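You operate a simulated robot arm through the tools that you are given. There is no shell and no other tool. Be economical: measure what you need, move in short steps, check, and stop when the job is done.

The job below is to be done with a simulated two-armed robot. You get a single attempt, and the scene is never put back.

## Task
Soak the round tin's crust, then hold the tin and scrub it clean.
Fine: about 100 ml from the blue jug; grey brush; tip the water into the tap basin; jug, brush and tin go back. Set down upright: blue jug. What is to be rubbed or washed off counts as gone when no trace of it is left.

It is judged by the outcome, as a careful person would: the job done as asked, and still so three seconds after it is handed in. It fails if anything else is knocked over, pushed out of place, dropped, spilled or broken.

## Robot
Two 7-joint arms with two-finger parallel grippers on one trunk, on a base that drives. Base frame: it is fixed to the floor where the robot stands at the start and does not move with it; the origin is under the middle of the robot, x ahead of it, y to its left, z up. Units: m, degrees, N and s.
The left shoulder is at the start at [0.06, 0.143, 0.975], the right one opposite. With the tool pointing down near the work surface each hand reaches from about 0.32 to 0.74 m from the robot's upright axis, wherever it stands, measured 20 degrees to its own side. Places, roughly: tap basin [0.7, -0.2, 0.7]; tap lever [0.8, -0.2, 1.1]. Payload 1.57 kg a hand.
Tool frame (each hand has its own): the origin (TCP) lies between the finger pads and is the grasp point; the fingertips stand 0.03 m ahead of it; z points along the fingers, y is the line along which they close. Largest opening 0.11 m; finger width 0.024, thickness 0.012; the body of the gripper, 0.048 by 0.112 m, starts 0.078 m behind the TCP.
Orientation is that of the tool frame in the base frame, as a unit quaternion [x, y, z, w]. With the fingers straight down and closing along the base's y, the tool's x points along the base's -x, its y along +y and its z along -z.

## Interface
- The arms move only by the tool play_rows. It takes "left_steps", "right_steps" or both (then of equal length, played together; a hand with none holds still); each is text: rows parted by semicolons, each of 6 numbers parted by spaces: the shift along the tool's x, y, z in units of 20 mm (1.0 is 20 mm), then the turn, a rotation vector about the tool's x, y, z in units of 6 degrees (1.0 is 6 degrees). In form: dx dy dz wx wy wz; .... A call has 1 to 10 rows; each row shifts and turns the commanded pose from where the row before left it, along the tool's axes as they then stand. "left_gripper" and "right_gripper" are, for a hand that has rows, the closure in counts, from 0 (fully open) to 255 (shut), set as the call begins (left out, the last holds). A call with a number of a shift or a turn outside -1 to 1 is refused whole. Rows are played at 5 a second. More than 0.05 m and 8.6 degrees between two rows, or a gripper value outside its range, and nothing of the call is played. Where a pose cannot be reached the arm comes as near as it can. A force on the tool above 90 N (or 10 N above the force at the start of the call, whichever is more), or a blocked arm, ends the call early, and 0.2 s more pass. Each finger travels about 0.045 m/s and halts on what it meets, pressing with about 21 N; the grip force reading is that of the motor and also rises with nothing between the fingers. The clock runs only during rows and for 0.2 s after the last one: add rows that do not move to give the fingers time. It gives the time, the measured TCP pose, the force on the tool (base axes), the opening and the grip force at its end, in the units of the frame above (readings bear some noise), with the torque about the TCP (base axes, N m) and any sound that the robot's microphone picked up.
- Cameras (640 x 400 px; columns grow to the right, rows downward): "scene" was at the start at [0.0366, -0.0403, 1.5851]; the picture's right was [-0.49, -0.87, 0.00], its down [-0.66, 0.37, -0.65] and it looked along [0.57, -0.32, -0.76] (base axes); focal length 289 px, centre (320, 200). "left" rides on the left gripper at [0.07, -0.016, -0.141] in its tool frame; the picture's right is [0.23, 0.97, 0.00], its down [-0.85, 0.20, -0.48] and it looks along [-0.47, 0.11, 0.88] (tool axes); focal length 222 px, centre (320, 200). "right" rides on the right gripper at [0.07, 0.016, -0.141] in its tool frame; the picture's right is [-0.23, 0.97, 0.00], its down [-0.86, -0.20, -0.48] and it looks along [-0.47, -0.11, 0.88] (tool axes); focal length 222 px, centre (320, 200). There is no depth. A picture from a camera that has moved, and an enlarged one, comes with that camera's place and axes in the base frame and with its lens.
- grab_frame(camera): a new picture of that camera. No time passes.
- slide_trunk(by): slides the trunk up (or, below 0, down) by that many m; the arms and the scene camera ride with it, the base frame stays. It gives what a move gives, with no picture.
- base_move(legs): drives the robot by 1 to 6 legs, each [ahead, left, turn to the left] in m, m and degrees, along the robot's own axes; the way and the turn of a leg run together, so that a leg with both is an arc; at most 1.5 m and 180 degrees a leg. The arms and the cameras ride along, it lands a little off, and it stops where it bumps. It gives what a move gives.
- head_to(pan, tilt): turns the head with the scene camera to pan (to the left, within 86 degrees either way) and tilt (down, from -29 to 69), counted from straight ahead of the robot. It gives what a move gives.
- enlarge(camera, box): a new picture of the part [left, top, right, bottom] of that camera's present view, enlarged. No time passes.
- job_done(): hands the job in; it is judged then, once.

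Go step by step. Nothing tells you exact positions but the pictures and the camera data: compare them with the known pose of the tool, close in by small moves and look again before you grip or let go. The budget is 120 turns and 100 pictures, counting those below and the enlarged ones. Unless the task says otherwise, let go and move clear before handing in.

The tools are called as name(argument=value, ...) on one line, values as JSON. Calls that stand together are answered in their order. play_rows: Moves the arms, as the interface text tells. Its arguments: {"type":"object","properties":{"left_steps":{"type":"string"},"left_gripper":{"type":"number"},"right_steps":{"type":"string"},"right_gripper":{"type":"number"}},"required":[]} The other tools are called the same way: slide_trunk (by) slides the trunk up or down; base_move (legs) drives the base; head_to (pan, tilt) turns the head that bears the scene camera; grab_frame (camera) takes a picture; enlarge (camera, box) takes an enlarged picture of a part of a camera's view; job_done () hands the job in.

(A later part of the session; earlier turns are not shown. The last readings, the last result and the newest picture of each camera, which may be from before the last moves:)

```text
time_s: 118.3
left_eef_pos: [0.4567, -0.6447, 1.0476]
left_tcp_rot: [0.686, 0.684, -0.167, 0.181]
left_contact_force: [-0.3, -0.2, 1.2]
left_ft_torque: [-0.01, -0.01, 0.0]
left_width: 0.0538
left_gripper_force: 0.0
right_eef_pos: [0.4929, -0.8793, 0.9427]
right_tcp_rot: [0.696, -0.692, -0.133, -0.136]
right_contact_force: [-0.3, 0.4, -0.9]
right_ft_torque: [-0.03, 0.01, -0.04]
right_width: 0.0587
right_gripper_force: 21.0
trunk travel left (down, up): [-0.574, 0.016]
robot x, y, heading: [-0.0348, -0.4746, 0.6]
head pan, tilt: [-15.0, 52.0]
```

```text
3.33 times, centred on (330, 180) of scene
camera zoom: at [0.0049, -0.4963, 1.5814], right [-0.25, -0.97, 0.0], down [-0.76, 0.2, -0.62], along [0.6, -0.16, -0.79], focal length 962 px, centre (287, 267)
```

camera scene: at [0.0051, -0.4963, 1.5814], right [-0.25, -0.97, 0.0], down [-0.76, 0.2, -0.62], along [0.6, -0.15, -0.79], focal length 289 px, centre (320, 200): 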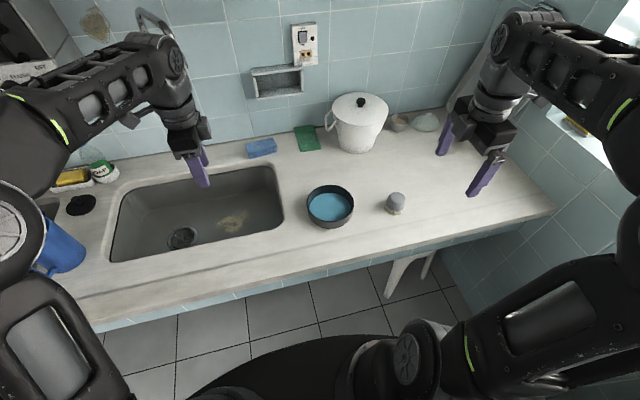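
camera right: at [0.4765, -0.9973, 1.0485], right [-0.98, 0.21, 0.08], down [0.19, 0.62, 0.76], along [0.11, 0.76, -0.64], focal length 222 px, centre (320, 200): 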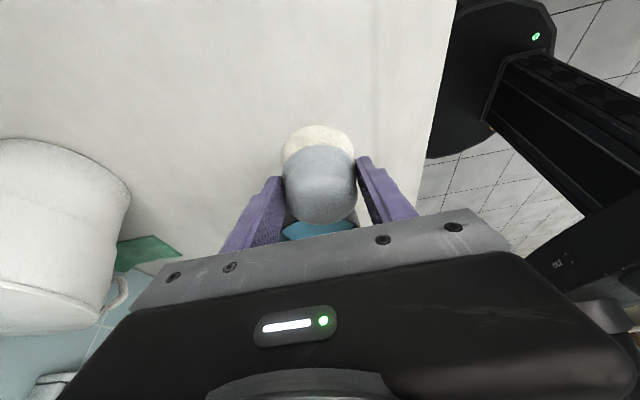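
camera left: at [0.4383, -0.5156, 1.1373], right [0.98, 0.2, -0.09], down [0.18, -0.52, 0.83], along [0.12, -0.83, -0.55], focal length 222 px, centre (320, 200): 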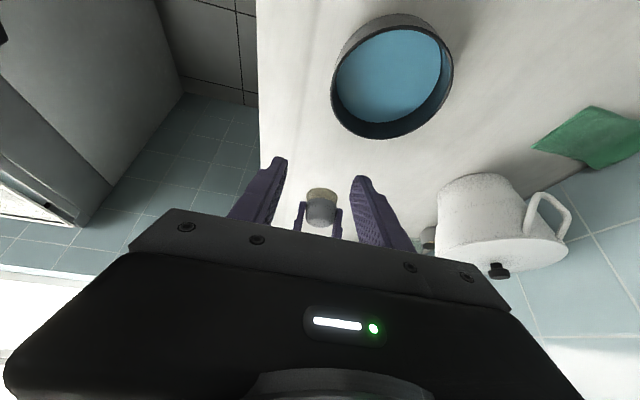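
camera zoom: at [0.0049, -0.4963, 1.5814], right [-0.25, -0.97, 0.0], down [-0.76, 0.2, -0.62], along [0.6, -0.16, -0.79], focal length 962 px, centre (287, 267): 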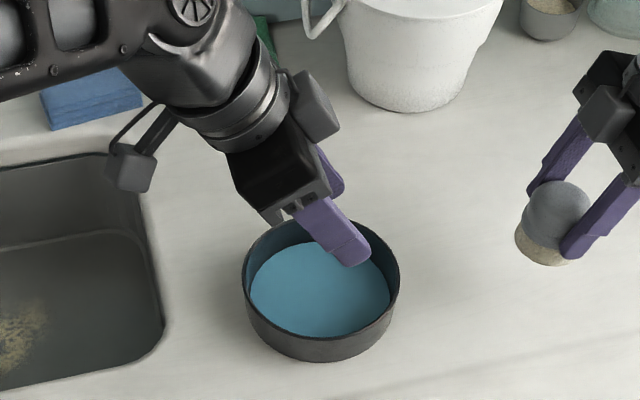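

The tin centre reads (0.528, -0.65), its near wall at x≈0.46. I'll descend partway and check the finger alignment with the wall.

play_rows(left_steps="0.5 0.02 0.94 0 0 0;0.5 0.02 0.94 0 0 0;0.5 0.02 0.94 0 0 0;0.5 0.02 0.94 0 0 0;0.5 0.02 0.94 0 0 0;0.5 0.02 0.94 0 0 0;0 0 0 0 0 0")

grab_frame(camera="left")

enlarge(camera="scene", box=[240, 120, 420, 240])

```text
time_s: 119.9
left_eef_pos: [0.46, -0.6462, 0.9192]
left_tcp_rot: [0.686, 0.685, -0.166, 0.181]
left_contact_force: [-0.4, -0.4, 1.0]
left_ft_torque: [0.0, 0.01, -0.01]
left_width: 0.0539
left_gripper_force: 0.1
right_eef_pos: [0.4936, -0.8795, 0.9427]
right_tcp_rot: [0.696, -0.692, -0.133, -0.135]
right_contact_force: [-0.8, -0.2, -0.3]
right_ft_torque: [0.0, -0.02, 0.0]
right_width: 0.0581
right_gripper_force: 21.4
trunk travel left (down, up): [-0.574, 0.016]
robot x, y, heading: [-0.0366, -0.4739, 0.5]
head pan, tilt: [-15.0, 52.0]
```

```text
30 pictures are left
camera left: at [0.4431, -0.5167, 1.0094], right [0.98, 0.2, -0.09], down [0.18, -0.52, 0.83], along [0.12, -0.83, -0.55], focal length 222 px, centre (320, 200)
```

left: 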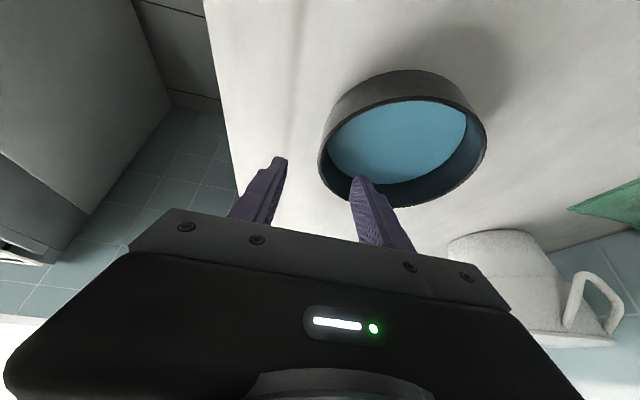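

```text
3.33 times, centred on (330, 180) of scene
camera zoom: at [0.0049, -0.4965, 1.5814], right [-0.25, -0.97, 0.0], down [-0.76, 0.2, -0.62], along [0.6, -0.16, -0.79], focal length 962 px, centre (287, 267)
```

zoom: 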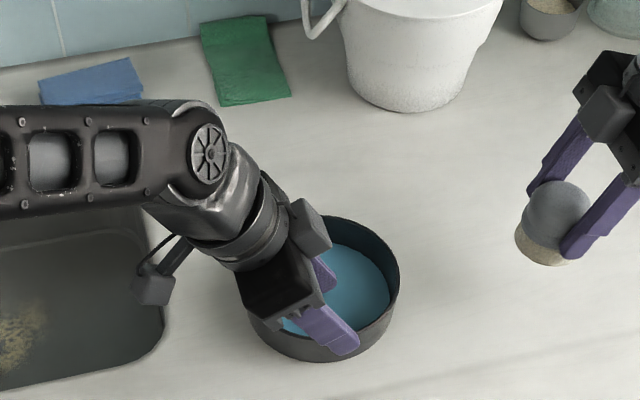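

Fingers straddle the near wall. Descending the last 57 mm.

play_rows(left_steps="0.47 0 0.82 0 0 0;0.47 0 0.82 0 0 0;0.47 0 0.82 0 0 0;0 0 0 0 0 0")

grab_frame(camera="left")

```text
time_s: 120.9
left_eef_pos: [0.4626, -0.6458, 0.8639]
left_tcp_rot: [0.686, 0.685, -0.167, 0.182]
left_contact_force: [1.1, -0.5, 0.1]
left_ft_torque: [0.0, 0.0, 0.03]
left_width: 0.0539
left_gripper_force: 0.1
right_eef_pos: [0.4932, -0.8804, 0.9438]
right_tcp_rot: [0.697, -0.692, -0.133, -0.136]
right_contact_force: [0.0, 0.2, 0.2]
right_ft_torque: [0.01, -0.04, -0.02]
right_width: 0.0587
right_gripper_force: 20.9
trunk travel left (down, up): [-0.574, 0.016]
robot x, y, heading: [-0.0385, -0.4785, 0.5]
head pan, tilt: [-15.0, 52.0]
```

```text
28 pictures are left
camera left: at [0.4442, -0.5164, 0.9537], right [0.98, 0.2, -0.09], down [0.18, -0.52, 0.83], along [0.12, -0.83, -0.55], focal length 222 px, centre (320, 200)
```

left: 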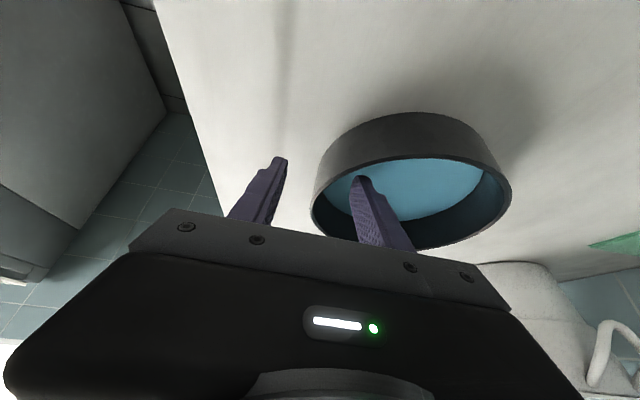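

One finger is inside, one outside. Closing on the wall.

play_rows(left_steps="0 0 0 0 0 0;0 0 0 0 0 0;0 0 0 0 0 0;0 0 0 0 0 0;0 0 0 0 0 0;0 0 0 0 0 0;0 0 0 0 0 0", left_gripper=255)

enlarge(camera="scene", box=[240, 120, 420, 240])

grab_frame(camera="left")

```text
time_s: 122.5
left_eef_pos: [0.4621, -0.6455, 0.864]
left_tcp_rot: [0.686, 0.684, -0.167, 0.181]
left_contact_force: [1.6, -0.3, 0.7]
left_ft_torque: [0.21, -0.13, -0.13]
left_width: 0.0057
left_gripper_force: 20.4
right_eef_pos: [0.493, -0.8801, 0.9434]
right_tcp_rot: [0.696, -0.692, -0.133, -0.136]
right_contact_force: [-0.6, -0.1, -0.8]
right_ft_torque: [0.0, 0.0, 0.03]
right_width: 0.0584
right_gripper_force: 21.0
trunk travel left (down, up): [-0.574, 0.016]
robot x, y, heading: [-0.0358, -0.4758, 0.2]
head pan, tilt: [-15.0, 52.0]
```

```text
3.33 times, centred on (330, 180) of scene
camera zoom: at [0.0052, -0.4966, 1.5813], right [-0.25, -0.97, 0.0], down [-0.76, 0.2, -0.62], along [0.6, -0.16, -0.79], focal length 962 px, centre (287, 267)
```

zoom: 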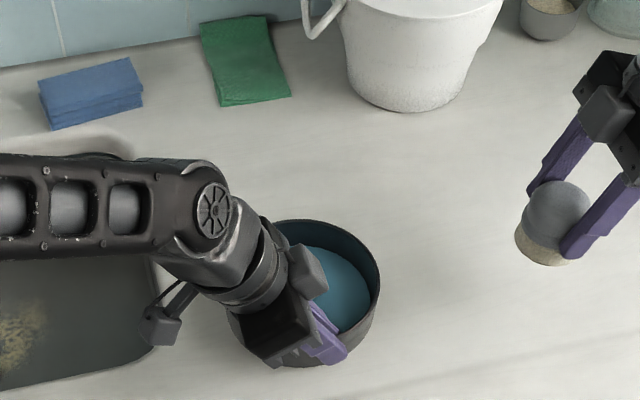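

```text
26 pictures are left
camera left: at [0.4445, -0.5165, 0.9539], right [0.98, 0.2, -0.09], down [0.18, -0.52, 0.83], along [0.12, -0.83, -0.55], focal length 222 px, centre (320, 200)
```

left: 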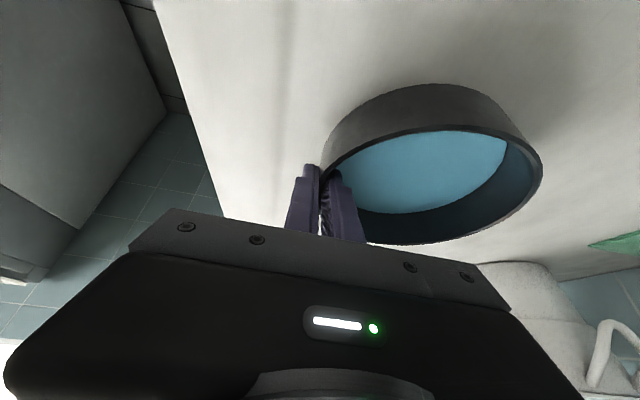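

The tin swung ~2 cm as it aligned in the grip; it's now held at about (0.53, -0.63) and I'll restore its place later. I'll yaw the right hand 30° (to clear the left gripper) and carry the brush above the tin.

play_rows(right_steps="-0.375 0 -0.5 -0.375 0 -0.927;-0.375 0 -0.5 -0.375 0 -0.927;0 0 0 -0.375 0 -0.927;0 0 0 -0.375 0 -0.927;0 0 0 -0.375 0 -0.927;0 0 0 0 0 0")

play_rows(right_steps="-0.9 -0.78 0.37 0 0 0;-0.9 -0.78 0.37 0 0 0;-0.9 -0.78 0.37 0 0 0;-0.9 -0.78 0.37 0 0 0;-0.9 -0.78 0.37 0 0 0;-0.9 -0.78 0.37 0 0 0;-0.9 -0.78 0.37 0 0 0")

enlarge(camera="scene", box=[240, 90, 480, 240])

```text
time_s: 123.9
left_eef_pos: [0.4612, -0.6465, 0.8635]
left_tcp_rot: [0.686, 0.685, -0.167, 0.181]
left_contact_force: [0.8, -0.4, 1.5]
left_ft_torque: [0.09, -0.13, -0.15]
left_width: 0.0058
left_gripper_force: 21.4
right_eef_pos: [0.492, -0.8741, 0.9668]
right_tcp_rot: [0.796, -0.576, -0.152, -0.112]
right_contact_force: [-0.3, 0.3, -0.9]
right_ft_torque: [-0.02, 0.01, 0.0]
right_width: 0.0584
right_gripper_force: 21.4
right hand out of reach, approached as far as the arm can: row 4, 5
trunk travel left (down, up): [-0.574, 0.016]
robot x, y, heading: [-0.0339, -0.4756, 0.8]
head pan, tilt: [-15.0, 52.0]
```

```text
time_s: 125.5
left_eef_pos: [0.4618, -0.6456, 0.8629]
left_tcp_rot: [0.686, 0.685, -0.167, 0.182]
left_contact_force: [-0.4, -0.4, 1.1]
left_ft_torque: [0.21, -0.12, -0.08]
left_width: 0.0058
left_gripper_force: 20.2
right_eef_pos: [0.5539, -0.7085, 0.9654]
right_tcp_rot: [0.796, -0.575, -0.152, -0.111]
right_contact_force: [0.3, -0.3, -0.2]
right_ft_torque: [-0.01, 0.01, -0.01]
right_width: 0.0582
right_gripper_force: 21.3
trunk travel left (down, up): [-0.574, 0.016]
robot x, y, heading: [-0.0367, -0.4785, 0.5]
head pan, tilt: [-15.0, 52.0]
```

```text
2.67 times, centred on (360, 165) of scene
camera zoom: at [0.0051, -0.4962, 1.5813], right [-0.25, -0.97, 0.0], down [-0.76, 0.2, -0.62], along [0.6, -0.16, -0.79], focal length 770 px, centre (213, 293)
```

zoom: 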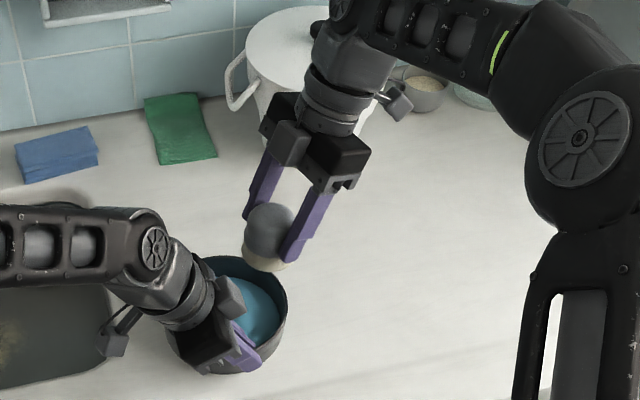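

play_rows(right_steps="-0.93 0 0.384 0 0 0;-0.93 0 0.384 0 0 0;-0.93 0 0.384 0 0 0;-0.8 0 0.33 0 0 0;0 0 0 0 0 0")

enlarge(camera="scene", box=[240, 120, 420, 240])

grab_frame(camera="right")

grab_frame(camera="left")

```text
time_s: 126.7
left_eef_pos: [0.467, -0.6416, 0.8639]
left_tcp_rot: [0.683, 0.688, -0.164, 0.182]
left_contact_force: [8.0, 37.9, 12.6]
left_ft_torque: [-2.62, -0.64, 1.99]
left_width: 0.0054
left_gripper_force: 20.8
right_eef_pos: [0.5275, -0.6428, 0.9621]
right_tcp_rot: [0.795, -0.578, -0.15, -0.106]
right_contact_force: [-5.5, -38.1, -12.8]
right_ft_torque: [-0.84, 0.03, 0.39]
right_width: 0.0001
right_gripper_force: 21.0
trunk travel left (down, up): [-0.574, 0.016]
robot x, y, heading: [-0.0352, -0.4777, 0.6]
head pan, tilt: [-15.0, 52.0]
```

```text
3.33 times, centred on (330, 180) of scene
camera zoom: at [0.0051, -0.4966, 1.5813], right [-0.25, -0.97, 0.0], down [-0.76, 0.2, -0.62], along [0.6, -0.16, -0.79], focal length 962 px, centre (287, 267)
```

zoom: 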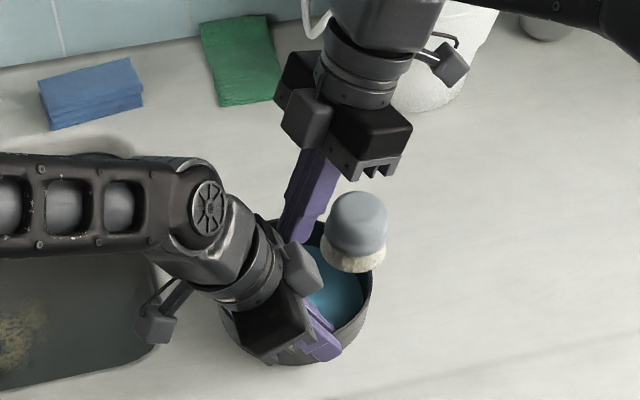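

```text
23 pictures are left
camera right: at [0.548, -0.7587, 1.069], right [-0.99, -0.1, 0.09], down [0.0, 0.66, 0.75], along [-0.13, 0.75, -0.65], focal length 222 px, centre (320, 200)
```

right: 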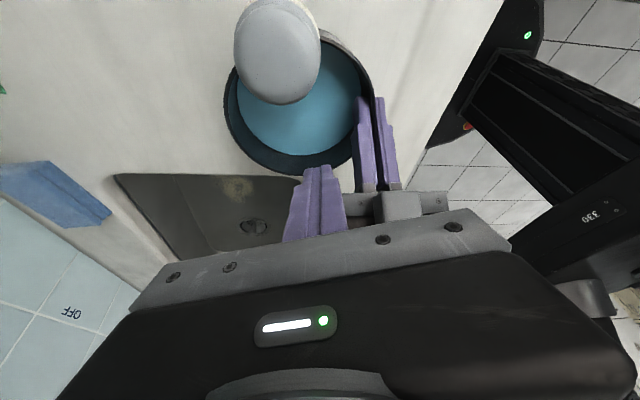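

```text
22 pictures are left
camera left: at [0.4472, -0.513, 0.9542], right [0.97, 0.21, -0.09], down [0.19, -0.52, 0.83], along [0.13, -0.83, -0.55], focal length 222 px, centre (320, 200)
```

left: 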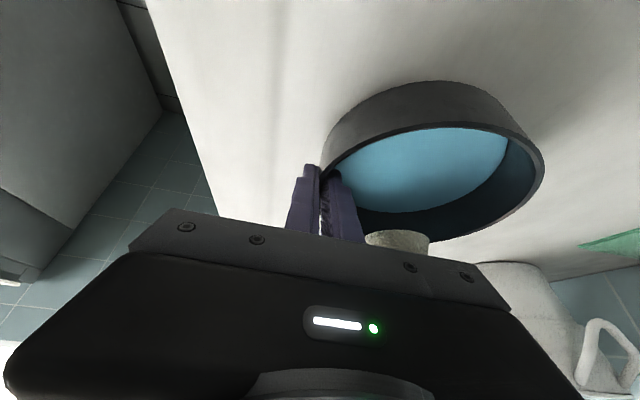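

The right finger met the left gripper and the brush slipped out of the right hand near the tin. I'll back the right hand up and away and see where the brush has landed.

play_rows(right_steps="0.5 0 -1 0 0 0;0.3 0 -1 0 0 0;0 0 -1 0 0 0;0 0 -1 0 0 0;0 0 0 0 0 0")

enlarge(camera="scene", box=[240, 120, 420, 240])

```text
time_s: 127.9
left_eef_pos: [0.4611, -0.6452, 0.8639]
left_tcp_rot: [0.687, 0.684, -0.166, 0.181]
left_contact_force: [-2.5, -1.2, 4.0]
left_ft_torque: [-0.24, -0.54, -0.28]
left_width: 0.0043
left_gripper_force: 21.0
right_eef_pos: [0.5429, -0.6785, 1.034]
right_tcp_rot: [0.796, -0.575, -0.152, -0.113]
right_contact_force: [-0.7, -0.2, -0.4]
right_ft_torque: [0.02, -0.03, 0.0]
right_width: 0.0
right_gripper_force: 20.9
trunk travel left (down, up): [-0.574, 0.016]
robot x, y, heading: [-0.0411, -0.4721, 0.2]
head pan, tilt: [-15.0, 52.0]
```

```text
3.33 times, centred on (330, 180) of scene
camera zoom: at [0.0043, -0.4965, 1.5814], right [-0.25, -0.97, 0.0], down [-0.76, 0.2, -0.62], along [0.6, -0.16, -0.79], focal length 962 px, centre (287, 267)
```

zoom: 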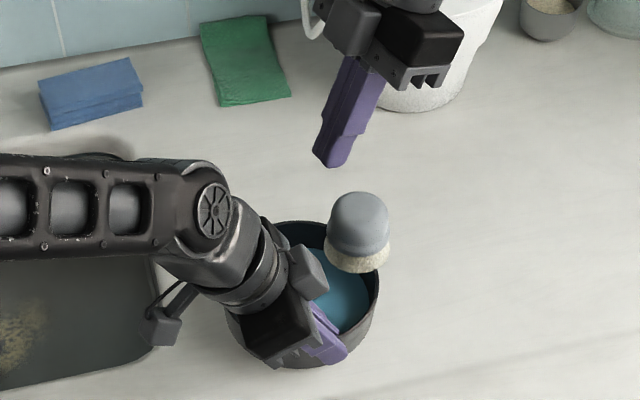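

The brush seems to be resting upright on the tin's right rim. I'll look from the right camera to pick it up again from there.

grab_frame(camera="right")

enlarge(camera="left", box=[280, 100, 560, 275])

```text
20 pictures are left
camera right: at [0.5625, -0.795, 1.1388], right [-0.99, -0.11, 0.08], down [-0.01, 0.65, 0.76], along [-0.13, 0.76, -0.64], focal length 222 px, centre (320, 200)
```

right: 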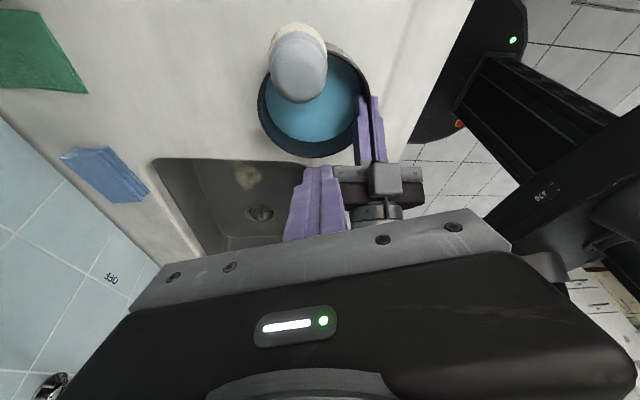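

```text
2.29 times, centred on (420, 188) of left
camera zoom: at [0.4436, -0.5166, 0.954], right [0.98, 0.2, -0.09], down [0.18, -0.52, 0.83], along [0.12, -0.83, -0.55], focal length 508 px, centre (91, 229)
```

zoom: 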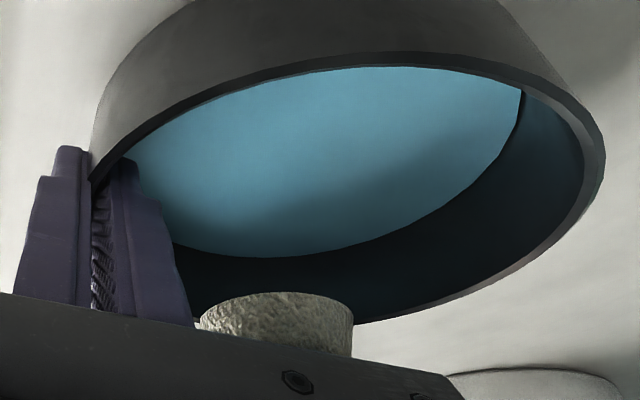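

The brush stands balanced on the tin's right rim, top at about (0.557, -0.709, 0.918). I'll open the right hand, line up along its lean axis, and check before re-gripping it.

play_rows(right_steps="0.975 -0.05 0.04 0 0 0;0.975 -0.05 0.04 0 0 0;0.975 -0.05 0.04 0 0 0;0.975 -0.05 0.04 0 0 0;0 0 0 0 0 0;0 0 0 0 0 0;0 0 0 0 0 0", right_gripper=0)

grab_frame(camera="right")

```text
time_s: 129.5
left_eef_pos: [0.4622, -0.6459, 0.8623]
left_tcp_rot: [0.687, 0.684, -0.167, 0.181]
left_contact_force: [-0.7, -1.8, 2.6]
left_ft_torque: [-0.13, -0.62, -0.25]
left_width: 0.0042
left_gripper_force: 20.5
right_eef_pos: [0.5544, -0.7125, 1.0176]
right_tcp_rot: [0.796, -0.576, -0.15, -0.114]
right_contact_force: [-0.2, 0.5, 0.2]
right_ft_torque: [0.03, -0.02, 0.01]
right_width: 0.1101
right_gripper_force: 0.1
right hand out of reach, approached as far as the arm can: row 3, 4
trunk travel left (down, up): [-0.574, 0.016]
robot x, y, heading: [-0.0367, -0.4785, 0.6]
head pan, tilt: [-15.0, 52.0]
```

```text
18 pictures are left
camera right: at [0.5746, -0.8287, 1.1227], right [-0.99, -0.1, 0.08], down [-0.01, 0.65, 0.76], along [-0.13, 0.76, -0.64], focal length 222 px, centre (320, 200)
```

right: 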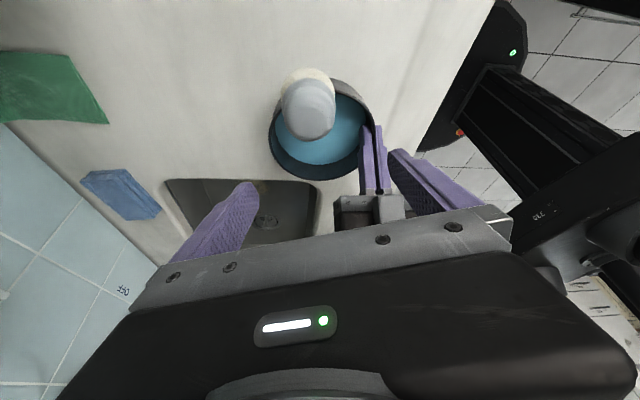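

play_rows(right_steps="0.373 -0.02 0.843 0 0 0;0.373 -0.02 0.843 0 0 0;0.373 -0.02 0.843 0 0 0;0.373 -0.02 0.843 0 0 0;0.373 -0.02 0.843 0 0 0;0.373 -0.02 0.8 0 0 0")

enlarge(camera="right", box=[200, 60, 460, 240])

```text
time_s: 130.9
left_eef_pos: [0.462, -0.6457, 0.8644]
left_tcp_rot: [0.686, 0.685, -0.167, 0.181]
left_contact_force: [1.1, -1.2, 2.2]
left_ft_torque: [-0.1, -0.63, -0.3]
left_width: 0.0037
left_gripper_force: 21.0
right_eef_pos: [0.5606, -0.7148, 0.9068]
right_tcp_rot: [0.796, -0.575, -0.152, -0.113]
right_contact_force: [0.9, 0.8, -0.3]
right_ft_torque: [-0.01, -0.02, 0.0]
right_width: 0.1099
right_gripper_force: 0.0
trunk travel left (down, up): [-0.574, 0.016]
robot x, y, heading: [-0.0375, -0.4748, 0.5]
head pan, tilt: [-15.0, 52.0]
```

```text
2.22 times, centred on (330, 150) of right
camera zoom: at [0.5802, -0.832, 1.0117], right [-0.99, -0.11, 0.08], down [-0.01, 0.65, 0.76], along [-0.13, 0.76, -0.64], focal length 494 px, centre (298, 311)
```

zoom: 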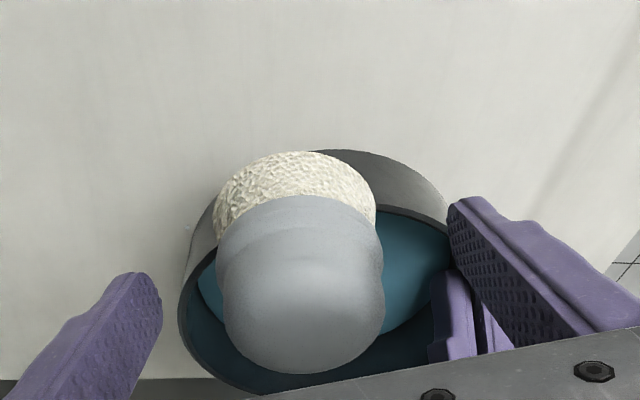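

The brush is centred between the fingers; closing on it and lifting it along the lean axis.

play_rows(right_steps="0 0 0 0 0 0;0 0 0 0 0 0;0 0 0 0 0 0;0 0 0 0 0 0;0 0 0 0 0 0;0 0 0 0 0 0", right_gripper=255)

play_rows(right_steps="-0.19 0 -0.46 0 0 0;-0.38 0 -0.92 0 0 0;-0.38 0 -0.92 0 0 0;-0.38 0 -0.92 0 0 0;0 0 0 0 0 0")

enlarge(camera="scene", box=[240, 120, 420, 240])

```text
time_s: 132.3
left_eef_pos: [0.4621, -0.6463, 0.8629]
left_tcp_rot: [0.687, 0.684, -0.167, 0.18]
left_contact_force: [0.9, -2.4, 3.1]
left_ft_torque: [-0.08, -0.64, -0.23]
left_width: 0.0042
left_gripper_force: 21.1
right_eef_pos: [0.5611, -0.7154, 0.9076]
right_tcp_rot: [0.796, -0.575, -0.152, -0.113]
right_contact_force: [-0.2, 0.2, -0.3]
right_ft_torque: [-0.02, -0.02, 0.03]
right_width: 0.0586
right_gripper_force: 20.9
trunk travel left (down, up): [-0.574, 0.016]
robot x, y, heading: [-0.0355, -0.4785, 0.2]
head pan, tilt: [-15.0, 52.0]
```

```text
time_s: 133.5
left_eef_pos: [0.4618, -0.6462, 0.8638]
left_tcp_rot: [0.687, 0.684, -0.167, 0.181]
left_contact_force: [-0.1, -1.7, 3.5]
left_ft_torque: [-0.13, -0.59, -0.27]
left_width: 0.0041
left_gripper_force: 20.7
right_eef_pos: [0.5594, -0.7132, 0.977]
right_tcp_rot: [0.796, -0.575, -0.152, -0.112]
right_contact_force: [0.5, 0.5, -1.0]
right_ft_torque: [0.01, 0.0, 0.01]
right_width: 0.0587
right_gripper_force: 21.1
trunk travel left (down, up): [-0.574, 0.016]
robot x, y, heading: [-0.0348, -0.4743, 0.4]
head pan, tilt: [-15.0, 52.0]
```

```text
3.33 times, centred on (330, 180) of scene
camera zoom: at [0.0048, -0.4966, 1.5813], right [-0.25, -0.97, 0.0], down [-0.76, 0.2, -0.62], along [0.6, -0.16, -0.79], focal length 962 px, centre (287, 267)
```

zoom: 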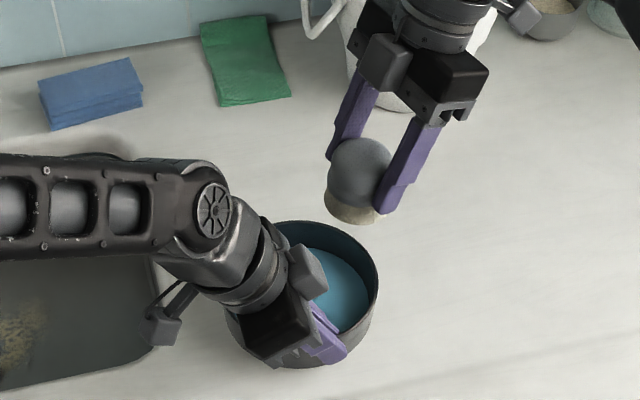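

Brush recovered, tin still upright with its water. To get more room I'll reopen the left hand in place, lean it to 48°, and grip the wall again.

play_rows(left_steps="0 0 0 0 0 0;0 0 0 0 0 0;0 0 0 0 0 0;0 0 0 0 0 0;0 0 0 0 -1 0;0 0 0 0 -1 0;0 0 0 0 -1 0;0 0 0 0 0 0", left_gripper=140)

play_rows(left_steps="0 0 0 0 0 0;0 0 0 0 0 0;0 0 0 0 0 0;0 0 0 0 0 0;0 0 0 0 0 0;0 0 0 0 0 0", left_gripper=255)

enlarge(camera="scene", box=[240, 120, 420, 240])

```text
time_s: 135.3
left_eef_pos: [0.4625, -0.6444, 0.8635]
left_tcp_rot: [0.652, 0.647, -0.272, 0.286]
left_contact_force: [-0.1, 0.8, 0.1]
left_ft_torque: [-0.01, 0.0, -0.02]
left_width: 0.0499
left_gripper_force: 0.1
right_eef_pos: [0.5606, -0.7131, 0.9761]
right_tcp_rot: [0.796, -0.575, -0.153, -0.112]
right_contact_force: [-0.1, 0.2, 0.0]
right_ft_torque: [-0.01, -0.01, 0.02]
right_width: 0.0586
right_gripper_force: 20.3
trunk travel left (down, up): [-0.574, 0.016]
robot x, y, heading: [-0.0386, -0.4731, 0.5]
head pan, tilt: [-15.0, 52.0]
```

```text
time_s: 136.7
left_eef_pos: [0.4616, -0.6447, 0.8647]
left_tcp_rot: [0.652, 0.648, -0.272, 0.286]
left_contact_force: [0.7, -0.5, 1.7]
left_ft_torque: [0.16, -0.3, -0.05]
left_width: 0.0042
left_gripper_force: 21.0
right_eef_pos: [0.559, -0.7148, 0.9765]
right_tcp_rot: [0.796, -0.575, -0.152, -0.112]
right_contact_force: [-0.1, 0.1, -1.1]
right_ft_torque: [-0.01, -0.02, -0.01]
right_width: 0.0588
right_gripper_force: 21.2
trunk travel left (down, up): [-0.574, 0.016]
robot x, y, heading: [-0.0372, -0.4755, 0.4]
head pan, tilt: [-15.0, 52.0]
```

```text
3.33 times, centred on (330, 180) of scene
camera zoom: at [0.0051, -0.4964, 1.5813], right [-0.25, -0.97, 0.0], down [-0.76, 0.2, -0.62], along [0.6, -0.16, -0.79], focal length 962 px, centre (287, 267)
```

zoom: 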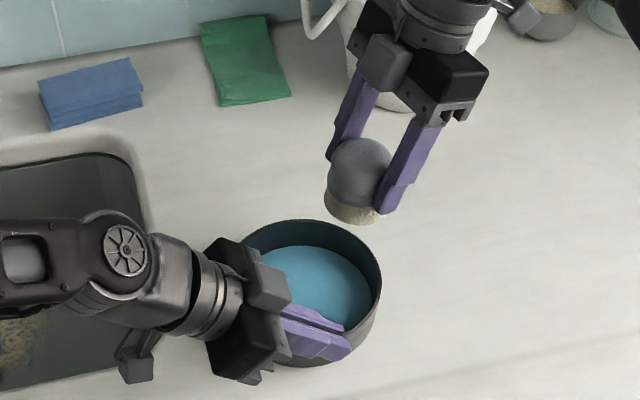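

Now there is ample room. I'll move the brush along its lean axis into the tin, stopping just above the floor.

play_rows(right_steps="-0.477 0.09 0.815 0 0 0;-0.477 0.09 0.815 0 0 0;-0.477 0.09 0.815 0 0 0;0 0 1 0 0 0;0 0 1 0 0 0;0 0 1 0 0 0;0 0 0.4 0 0 0;0 0 0 0 0 0")

enlarge(camera="scene", box=[240, 120, 420, 240])

```text
time_s: 138.5
left_eef_pos: [0.4624, -0.6456, 0.8649]
left_tcp_rot: [0.651, 0.648, -0.272, 0.286]
left_contact_force: [0.2, -0.4, 1.1]
left_ft_torque: [-0.05, -0.35, -0.07]
left_width: 0.0043
left_gripper_force: 21.4
right_eef_pos: [0.5333, -0.6487, 0.8786]
right_tcp_rot: [0.796, -0.575, -0.152, -0.113]
right_contact_force: [0.1, 0.0, -1.2]
right_ft_torque: [-0.01, 0.01, -0.03]
right_width: 0.059
right_gripper_force: 20.8
trunk travel left (down, up): [-0.574, 0.016]
robot x, y, heading: [-0.0357, -0.4721, 0.3]
head pan, tilt: [-15.0, 52.0]
```

```text
3.33 times, centred on (330, 180) of scene
camera zoom: at [0.0049, -0.4964, 1.5813], right [-0.25, -0.97, 0.0], down [-0.76, 0.2, -0.62], along [0.6, -0.16, -0.79], focal length 962 px, centre (287, 267)
```

zoom: 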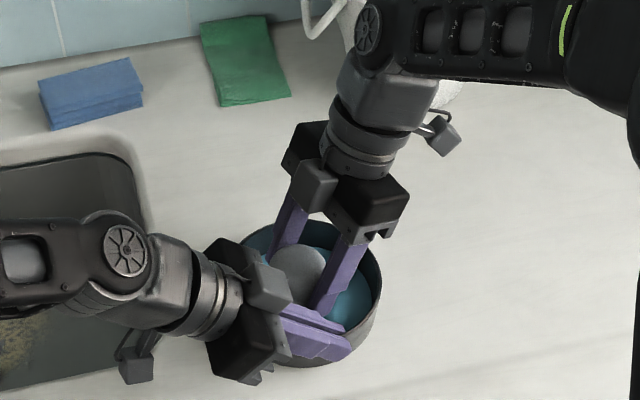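

The brush is inside the tin, near its centre. Pressing down gently until it meets the floor.

play_rows(right_steps="0.056 0 0.139 0 0 0;0.056 0 0.139 0 0 0;0.056 0 0.139 0 0 0;0 0 0 0 0 0")

play_rows(right_steps="0.038 0 0.093 0 0 0;0 0 0 0 0 0")

play_rows(right_steps="0.038 0 0.093 0 0 0;0 0 0 0 0 0")

play_rows(right_steps="0.038 0 0.093 0 0 0;0 0 0 0 0 0")

```text
time_s: 139.5
left_eef_pos: [0.4633, -0.6451, 0.8642]
left_tcp_rot: [0.651, 0.648, -0.272, 0.286]
left_contact_force: [1.1, -0.8, 1.4]
left_ft_torque: [-0.04, -0.39, -0.11]
left_width: 0.0042
left_gripper_force: 20.8
right_eef_pos: [0.5335, -0.6501, 0.8696]
right_tcp_rot: [0.796, -0.575, -0.152, -0.113]
right_contact_force: [-0.2, -0.7, -0.9]
right_ft_torque: [0.0, 0.0, 0.01]
right_width: 0.0588
right_gripper_force: 20.7
trunk travel left (down, up): [-0.574, 0.016]
robot x, y, heading: [-0.0339, -0.4747, 0.3]
head pan, tilt: [-15.0, 52.0]
```

```text
time_s: 140.1
left_eef_pos: [0.4628, -0.6442, 0.8635]
left_tcp_rot: [0.651, 0.648, -0.272, 0.286]
left_contact_force: [-0.2, -1.1, 2.1]
left_ft_torque: [-0.05, -0.29, -0.11]
left_width: 0.0044
left_gripper_force: 21.3
right_eef_pos: [0.5332, -0.6497, 0.867]
right_tcp_rot: [0.796, -0.575, -0.152, -0.111]
right_contact_force: [0.5, 0.4, -0.7]
right_ft_torque: [0.02, 0.01, 0.0]
right_width: 0.0587
right_gripper_force: 20.7
trunk travel left (down, up): [-0.574, 0.016]
robot x, y, heading: [-0.034, -0.4732, 0.4]
head pan, tilt: [-15.0, 52.0]
```

```text
time_s: 140.7
left_eef_pos: [0.4632, -0.6448, 0.8625]
left_tcp_rot: [0.652, 0.648, -0.272, 0.285]
left_contact_force: [3.1, -1.1, 0.4]
left_ft_torque: [-0.15, -0.37, -0.12]
left_width: 0.0044
left_gripper_force: 21.0
right_eef_pos: [0.5327, -0.6493, 0.8656]
right_tcp_rot: [0.796, -0.575, -0.151, -0.112]
right_contact_force: [-2.6, -0.6, 8.4]
right_ft_torque: [-0.06, 0.01, -0.02]
right_width: 0.0589
right_gripper_force: 21.0
trunk travel left (down, up): [-0.574, 0.016]
robot x, y, heading: [-0.0348, -0.4704, 0.5]
head pan, tilt: [-15.0, 52.0]
```

```text
time_s: 141.3
left_eef_pos: [0.4619, -0.6443, 0.8644]
left_tcp_rot: [0.651, 0.648, -0.272, 0.287]
left_contact_force: [5.6, -2.5, -4.4]
left_ft_torque: [0.2, -0.41, -0.11]
left_width: 0.0043
left_gripper_force: 20.9
right_eef_pos: [0.5336, -0.6501, 0.8644]
right_tcp_rot: [0.796, -0.575, -0.152, -0.113]
right_contact_force: [-4.6, 0.2, 16.7]
right_ft_torque: [0.1, 0.26, -0.06]
right_width: 0.0588
right_gripper_force: 21.0
trunk travel left (down, up): [-0.574, 0.016]
robot x, y, heading: [-0.0385, -0.4754, 0.5]
head pan, tilt: [-15.0, 52.0]
```

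Contact at TCP z≈0.8655. I'll ease off 1 mm and scrub in a ring around the centre.

play_rows(right_steps="-0.019 0 -0.046 0 0 0;0.143 -0.476 -0.058 0 0 0;-0.441 -0.155 0.179 0 0 0;-0.143 0.476 0.058 0 0 0;-0.143 0.476 0.058 0 0 0;0.441 0.155 -0.179 0 0 0;0.441 0.155 -0.179 0 0 0;0.143 -0.476 -0.058 0 0 0;0.143 -0.476 -0.058 0 0 0;-0.441 -0.155 0.179 0 0 0")

enlarge(camera="scene", box=[240, 120, 420, 240])

```text
time_s: 143.5
left_eef_pos: [0.4624, -0.6455, 0.8646]
left_tcp_rot: [0.651, 0.648, -0.272, 0.286]
left_contact_force: [-0.8, 0.7, 0.7]
left_ft_torque: [0.12, -0.44, -0.13]
left_width: 0.0041
left_gripper_force: 20.7
right_eef_pos: [0.5434, -0.649, 0.864]
right_tcp_rot: [0.796, -0.576, -0.152, -0.112]
right_contact_force: [-0.5, -0.9, 0.5]
right_ft_torque: [-0.04, 0.06, 0.01]
right_width: 0.0587
right_gripper_force: 21.2
trunk travel left (down, up): [-0.574, 0.016]
robot x, y, heading: [-0.0349, -0.4771, 0.8]
head pan, tilt: [-15.0, 52.0]
```

```text
3.33 times, centred on (330, 180) of scene
camera zoom: at [0.0048, -0.4964, 1.5813], right [-0.25, -0.97, 0.0], down [-0.76, 0.2, -0.62], along [0.6, -0.16, -0.79], focal length 962 px, centre (287, 267)
```

zoom: 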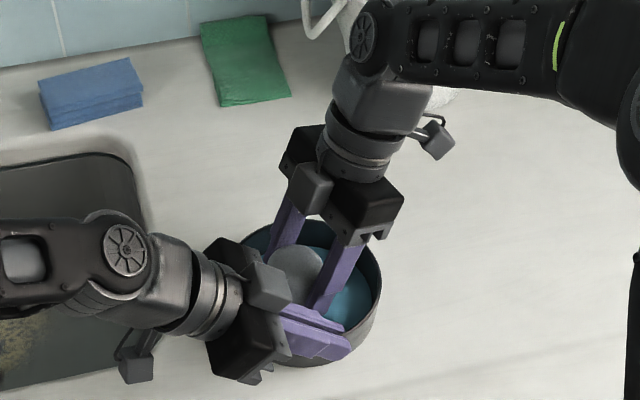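

Contact is light now; I'll press 1.5 mm more and sweep over the whole floor.

play_rows(right_steps="0.028 0 0.07 0 0 0;0.441 0.155 -0.179 0 0 0;0.441 0.155 -0.179 0 0 0;0.3 0.105 -0.122 0 0 0;-0.143 0.476 0.058 0 0 0;-0.441 -0.155 0.179 0 0 0;-0.441 -0.155 0.179 0 0 0;-0.441 -0.155 0.179 0 0 0;-0.441 -0.155 0.179 0 0 0;-0.3 -0.105 0.122 0 0 0")

play_rows(right_steps="-0.143 0.476 0.058 0 0 0;0.441 0.155 -0.179 0 0 0;0.441 0.155 -0.179 0 0 0;0.441 0.155 -0.179 0 0 0;0.441 0.155 -0.179 0 0 0;0.143 -0.476 -0.058 0 0 0;0.143 -0.476 -0.058 0 0 0;0.143 -0.476 -0.058 0 0 0;-0.441 -0.155 0.179 0 0 0;-0.441 -0.155 0.179 0 0 0")

play_rows(right_steps="-0.441 -0.155 0.179 0 0 0;-0.143 0.476 0.058 0 0 0;-0.441 -0.155 0.179 0 0 0;-0.143 0.476 0.058 0 0 0;0.441 0.155 -0.179 0 0 0;-0.143 0.476 0.058 0 0 0;0.441 0.155 -0.179 0 0 0;0.441 0.155 -0.179 0 0 0;0.143 -0.476 -0.058 0 0 0;0 0 0 0 0 0")

```text
time_s: 145.7
left_eef_pos: [0.4621, -0.6451, 0.8645]
left_tcp_rot: [0.652, 0.648, -0.272, 0.286]
left_contact_force: [0.5, 3.3, 0.0]
left_ft_torque: [-0.02, -0.36, -0.18]
left_width: 0.0042
left_gripper_force: 21.1
right_eef_pos: [0.534, -0.6296, 0.8645]
right_tcp_rot: [0.796, -0.576, -0.152, -0.113]
right_contact_force: [0.7, -5.7, 14.5]
right_ft_torque: [-0.1, 0.03, 0.01]
right_width: 0.0586
right_gripper_force: 21.0
trunk travel left (down, up): [-0.574, 0.016]
robot x, y, heading: [-0.0362, -0.475, 0.5]
head pan, tilt: [-15.0, 52.0]
```

```text
time_s: 147.9
left_eef_pos: [0.4623, -0.6456, 0.8634]
left_tcp_rot: [0.652, 0.647, -0.272, 0.286]
left_contact_force: [3.7, 0.1, 3.3]
left_ft_torque: [0.4, -0.58, -0.1]
left_width: 0.0038
left_gripper_force: 21.2
right_eef_pos: [0.5553, -0.6512, 0.8641]
right_tcp_rot: [0.796, -0.575, -0.152, -0.112]
right_contact_force: [-0.2, 0.7, -1.3]
right_ft_torque: [-0.01, -0.01, 0.01]
right_width: 0.0585
right_gripper_force: 21.4
trunk travel left (down, up): [-0.574, 0.016]
robot x, y, heading: [-0.0356, -0.4759, 0.4]
head pan, tilt: [-15.0, 52.0]
```

```text
time_s: 150.1
left_eef_pos: [0.4622, -0.6454, 0.8639]
left_tcp_rot: [0.651, 0.648, -0.272, 0.287]
left_contact_force: [-2.1, -1.4, 3.0]
left_ft_torque: [-0.2, -0.47, -0.18]
left_width: 0.004
left_gripper_force: 20.8
right_eef_pos: [0.533, -0.6592, 0.8626]
right_tcp_rot: [0.796, -0.574, -0.152, -0.113]
right_contact_force: [-0.2, 1.3, 0.2]
right_ft_torque: [-0.01, -0.01, -0.01]
right_width: 0.0588
right_gripper_force: 20.9
trunk travel left (down, up): [-0.574, 0.016]
robot x, y, heading: [-0.0355, -0.4721, 0.5]
head pan, tilt: [-15.0, 52.0]
```

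Contact lightened again as the brush seats in the grip; pressing 1.5 mm more and repeating the sweep.

play_rows(right_steps="0.028 0 0.07 0 0 0;0.143 -0.476 -0.058 0 0 0;-0.441 -0.155 0.179 0 0 0;-0.143 0.476 0.058 0 0 0;-0.143 0.476 0.058 0 0 0;0.441 0.155 -0.179 0 0 0;0.441 0.155 -0.179 0 0 0;0.143 -0.476 -0.058 0 0 0;0.143 -0.476 -0.058 0 0 0;-0.441 -0.155 0.179 0 0 0")

play_rows(right_steps="0.143 -0.476 -0.058 0 0 0;0.441 0.155 -0.179 0 0 0;-0.143 0.476 0.058 0 0 0;0.2 0.07 -0.08 0 0 0;-0.143 0.476 0.058 0 0 0;-0.441 -0.155 0.179 0 0 0;-0.441 -0.155 0.179 0 0 0;-0.441 -0.155 0.179 0 0 0;-0.441 -0.155 0.179 0 0 0;-0.143 0.476 0.058 0 0 0")

play_rows(right_steps="0.441 0.155 -0.179 0 0 0;0.441 0.155 -0.179 0 0 0;0.441 0.155 -0.179 0 0 0;0.143 -0.476 -0.058 0 0 0;-0.441 -0.155 0.179 0 0 0;-0.441 -0.155 0.179 0 0 0;0.143 -0.476 -0.058 0 0 0;0.143 -0.476 -0.058 0 0 0;0.441 0.155 -0.179 0 0 0;0 0 0 0 0 0")

```text
time_s: 152.3
left_eef_pos: [0.462, -0.6444, 0.8635]
left_tcp_rot: [0.652, 0.647, -0.272, 0.285]
left_contact_force: [1.0, 3.6, -0.2]
left_ft_torque: [0.15, -0.52, -0.1]
left_width: 0.0038
left_gripper_force: 21.1
right_eef_pos: [0.5443, -0.6606, 0.8621]
right_tcp_rot: [0.796, -0.575, -0.151, -0.113]
right_contact_force: [1.6, -4.5, 9.9]
right_ft_torque: [-0.01, 0.01, -0.01]
right_width: 0.0585
right_gripper_force: 20.8
trunk travel left (down, up): [-0.574, 0.016]
robot x, y, heading: [-0.0352, -0.4762, 0.2]
head pan, tilt: [-15.0, 52.0]
```

```text
time_s: 154.5
left_eef_pos: [0.4611, -0.6447, 0.8638]
left_tcp_rot: [0.652, 0.647, -0.272, 0.286]
left_contact_force: [-8.3, 0.4, 4.6]
left_ft_torque: [0.25, -0.74, 0.2]
left_width: 0.0041
left_gripper_force: 21.1
right_eef_pos: [0.5247, -0.6335, 0.8618]
right_tcp_rot: [0.796, -0.575, -0.15, -0.113]
right_contact_force: [7.9, 1.2, -2.2]
right_ft_torque: [-0.03, 0.02, 0.01]
right_width: 0.0584
right_gripper_force: 20.7
trunk travel left (down, up): [-0.574, 0.016]
robot x, y, heading: [-0.0353, -0.4763, 0.4]
head pan, tilt: [-15.0, 52.0]
```

```text
time_s: 156.7
left_eef_pos: [0.4632, -0.6452, 0.8638]
left_tcp_rot: [0.651, 0.648, -0.272, 0.286]
left_contact_force: [2.9, -0.1, 2.1]
left_ft_torque: [0.07, -0.54, 0.02]
left_width: 0.004
left_gripper_force: 21.4
right_eef_pos: [0.5534, -0.654, 0.8615]
right_tcp_rot: [0.797, -0.574, -0.152, -0.113]
right_contact_force: [-0.7, 1.5, 2.7]
right_ft_torque: [-0.01, 0.04, 0.01]
right_width: 0.0584
right_gripper_force: 21.0
trunk travel left (down, up): [-0.574, 0.016]
robot x, y, heading: [-0.0358, -0.4741, 0.3]
head pan, tilt: [-15.0, 52.0]
```

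I'll lift the brush out along the lean axis and inspect the tin.

play_rows(right_steps="-0.19 0 -0.46 0 0 0;0 0 -1 0 0 0;0 0 -1 0 0 0;0 0 -1 0 0 0;0 0 -1 0 0 0;0.5 0 -1 0 0 0;0.5 0 -1 0 0 0;0.5 0 -0.8 0 0 0;0 0 0 0 0 0")

enlarge(camera="scene", box=[280, 150, 400, 230])

```text
time_s: 158.7
left_eef_pos: [0.463, -0.6447, 0.8638]
left_tcp_rot: [0.651, 0.648, -0.272, 0.286]
left_contact_force: [-1.2, 0.0, 4.1]
left_ft_torque: [0.13, -0.46, 0.11]
left_width: 0.0039
left_gripper_force: 21.1
right_eef_pos: [0.5746, -0.7214, 0.9817]
right_tcp_rot: [0.796, -0.575, -0.151, -0.113]
right_contact_force: [-0.2, 0.2, -0.3]
right_ft_torque: [0.03, -0.03, 0.01]
right_width: 0.0584
right_gripper_force: 21.1
right hand out of reach, approached as far as the arm can: row 8
trunk travel left (down, up): [-0.574, 0.016]
robot x, y, heading: [-0.0332, -0.4741, 0.3]
head pan, tilt: [-15.0, 52.0]
```

```text
5.00 times, centred on (340, 190) of scene
camera zoom: at [0.0046, -0.4961, 1.5814], right [-0.25, -0.97, 0.0], down [-0.76, 0.2, -0.62], along [0.6, -0.16, -0.79], focal length 1443 px, centre (220, 250)
```

zoom: 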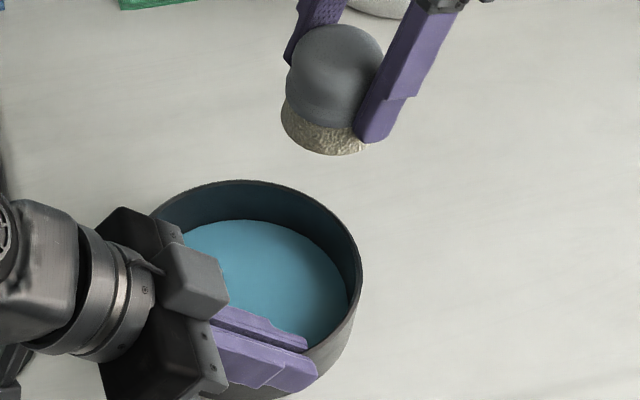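

The water hides the floor. I'll give it a second, thorough scrub before tipping the water out.

play_rows(right_steps="-0.46 0.32 0.9 0 0 0;-0.46 0.32 0.9 0 0 0;-0.46 0.32 0.9 0 0 0;0 0 1 0 0 0;0 0 1 0 0 0;0 0 1 0 0 0;0 0 1 0 0 0;0.056 0 0.14 0 0 0;0.075 0 0.185 0 0 0;0 0 0 0 0 0")

play_rows(right_steps="0.019 0 0.046 0 0 0;0.441 0.155 -0.179 0 0 0;0.441 0.155 -0.179 0 0 0;-0.1 0.333 0.04 0 0 0;-0.441 -0.155 0.179 0 0 0;-0.441 -0.155 0.179 0 0 0;-0.441 -0.155 0.179 0 0 0;-0.441 -0.155 0.179 0 0 0;0.143 -0.476 -0.058 0 0 0;0.143 -0.476 -0.058 0 0 0")

play_rows(right_steps="0.441 0.155 -0.179 0 0 0;0.441 0.155 -0.179 0 0 0;0.441 0.155 -0.179 0 0 0;0.441 0.155 -0.179 0 0 0;0.143 -0.476 -0.058 0 0 0;-0.441 -0.155 0.179 0 0 0;-0.441 -0.155 0.179 0 0 0;-0.441 -0.155 0.179 0 0 0;-0.143 0.476 0.058 0 0 0;-0.143 0.476 0.058 0 0 0")

play_rows(right_steps="0.028 0 0.07 0 0 0;-0.143 0.476 0.058 0 0 0;0.441 0.155 -0.179 0 0 0;0.441 0.155 -0.179 0 0 0;0.441 0.155 -0.179 0 0 0;0.143 -0.476 -0.058 0 0 0;-0.441 -0.155 0.179 0 0 0;-0.441 -0.155 0.179 0 0 0;0.143 -0.476 -0.058 0 0 0;0.441 0.155 -0.179 0 0 0")

```text
time_s: 160.9
left_eef_pos: [0.4613, -0.6441, 0.8646]
left_tcp_rot: [0.652, 0.647, -0.272, 0.286]
left_contact_force: [0.4, -1.7, -1.2]
left_ft_torque: [-0.26, -0.52, -0.08]
left_width: 0.0043
left_gripper_force: 21.1
right_eef_pos: [0.5325, -0.6552, 0.8616]
right_tcp_rot: [0.796, -0.575, -0.152, -0.114]
right_contact_force: [-1.9, 0.1, 7.3]
right_ft_torque: [-0.04, 0.25, -0.03]
right_width: 0.0587
right_gripper_force: 20.7
trunk travel left (down, up): [-0.574, 0.016]
robot x, y, heading: [-0.0368, -0.4746, 0.4]
head pan, tilt: [-15.0, 52.0]
```

```text
time_s: 163.1
left_eef_pos: [0.4618, -0.6445, 0.864]
left_tcp_rot: [0.652, 0.647, -0.272, 0.287]
left_contact_force: [4.4, -0.7, -1.9]
left_ft_torque: [0.16, -0.52, -0.01]
left_width: 0.004
left_gripper_force: 21.5
right_eef_pos: [0.545, -0.6341, 0.8599]
right_tcp_rot: [0.796, -0.574, -0.153, -0.113]
right_contact_force: [-5.2, 1.6, 13.2]
right_ft_torque: [-0.01, 0.29, -0.02]
right_width: 0.0586
right_gripper_force: 20.7
trunk travel left (down, up): [-0.574, 0.016]
robot x, y, heading: [-0.035, -0.4757, 0.5]
head pan, tilt: [-15.0, 52.0]
```

```text
time_s: 165.3
left_eef_pos: [0.4614, -0.6448, 0.8641]
left_tcp_rot: [0.651, 0.647, -0.273, 0.287]
left_contact_force: [-1.0, 0.4, 0.2]
left_ft_torque: [0.03, -0.48, 0.09]
left_width: 0.0041
left_gripper_force: 20.5
right_eef_pos: [0.537, -0.6444, 0.8594]
right_tcp_rot: [0.796, -0.575, -0.152, -0.113]
right_contact_force: [1.8, -0.2, 7.6]
right_ft_torque: [0.03, -0.12, -0.03]
right_width: 0.0586
right_gripper_force: 21.4
trunk travel left (down, up): [-0.574, 0.016]
robot x, y, heading: [-0.0398, -0.4797, 0.6]
head pan, tilt: [-15.0, 52.0]
```

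```text
time_s: 167.5
left_eef_pos: [0.4629, -0.6449, 0.8643]
left_tcp_rot: [0.652, 0.647, -0.273, 0.286]
left_contact_force: [0.2, -1.3, 2.7]
left_ft_torque: [0.24, -0.5, -0.08]
left_width: 0.004
left_gripper_force: 21.1
right_eef_pos: [0.5452, -0.666, 0.8576]
right_tcp_rot: [0.795, -0.576, -0.152, -0.113]
right_contact_force: [0.2, 0.1, -0.6]
right_ft_torque: [-0.01, -0.02, 0.03]
right_width: 0.0584
right_gripper_force: 20.9
trunk travel left (down, up): [-0.574, 0.016]
robot x, y, heading: [-0.0362, -0.475, 0.5]
head pan, tilt: [-15.0, 52.0]
```

I'll withdraw the brush to the right, then lift the tin level and check that it holds.

play_rows(right_steps="-0.19 0 -0.46 0 0 0;0 0 -1 0 0 0;0 0 -1 0 0 0;0 0 -1 0 0 0;0 0 -1 0 0 0;0.6 0.9 -0.3 0 0 0;0.6 0.9 -0.3 0 0 0;0.6 0.9 -0.3 0 0 0;0.8 0.3 -0.36 0 0 0;0.8 0.3 -0.36 0 0 0")

play_rows(left_steps="-0.185 0 -0.168 0 0 0;-0.37 0 -0.335 0 0 0;-0.74 0 -0.67 0 0 0;-0.74 0 -0.67 0 0 0;-0.74 0 -0.67 0 0 0;0 0 0 0 0 0;0 0 0 0 0 0")

enlarge(camera="scene", box=[220, 110, 440, 250])

```text
time_s: 169.7
left_eef_pos: [0.4623, -0.644, 0.8645]
left_tcp_rot: [0.651, 0.648, -0.272, 0.287]
left_contact_force: [0.7, -1.8, 5.9]
left_ft_torque: [0.07, -0.51, -0.1]
left_width: 0.0041
left_gripper_force: 20.9
right_eef_pos: [0.5167, -0.7878, 0.9463]
right_tcp_rot: [0.796, -0.575, -0.152, -0.113]
right_contact_force: [0.2, 0.1, -0.9]
right_ft_torque: [-0.02, 0.02, -0.01]
right_width: 0.0583
right_gripper_force: 21.3
trunk travel left (down, up): [-0.574, 0.016]
robot x, y, heading: [-0.0379, -0.4744, 0.5]
head pan, tilt: [-15.0, 52.0]
```

```text
time_s: 171.3
left_eef_pos: [0.4587, -0.6467, 0.9384]
left_tcp_rot: [0.651, 0.648, -0.273, 0.286]
left_contact_force: [0.8, 0.5, -2.5]
left_ft_torque: [-0.03, 0.18, -0.02]
left_width: 0.0035
left_gripper_force: 20.6
right_eef_pos: [0.5173, -0.7881, 0.9458]
right_tcp_rot: [0.797, -0.574, -0.152, -0.112]
right_contact_force: [-0.2, 0.6, -0.7]
right_ft_torque: [-0.02, -0.03, -0.03]
right_width: 0.0586
right_gripper_force: 20.9
trunk travel left (down, up): [-0.574, 0.016]
robot x, y, heading: [-0.0348, -0.4722, 0.5]
head pan, tilt: [-15.0, 52.0]
```

```text
2.86 times, centred on (330, 180) of scene
camera zoom: at [0.0052, -0.4965, 1.5813], right [-0.25, -0.97, 0.0], down [-0.76, 0.2, -0.62], along [0.6, -0.16, -0.79], focal length 825 px, centre (291, 257)
```

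zoom: 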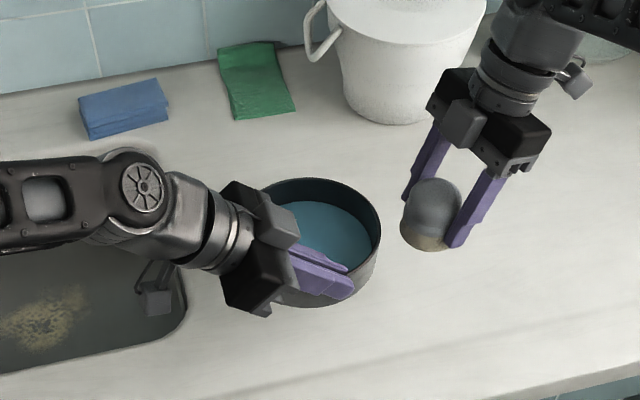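

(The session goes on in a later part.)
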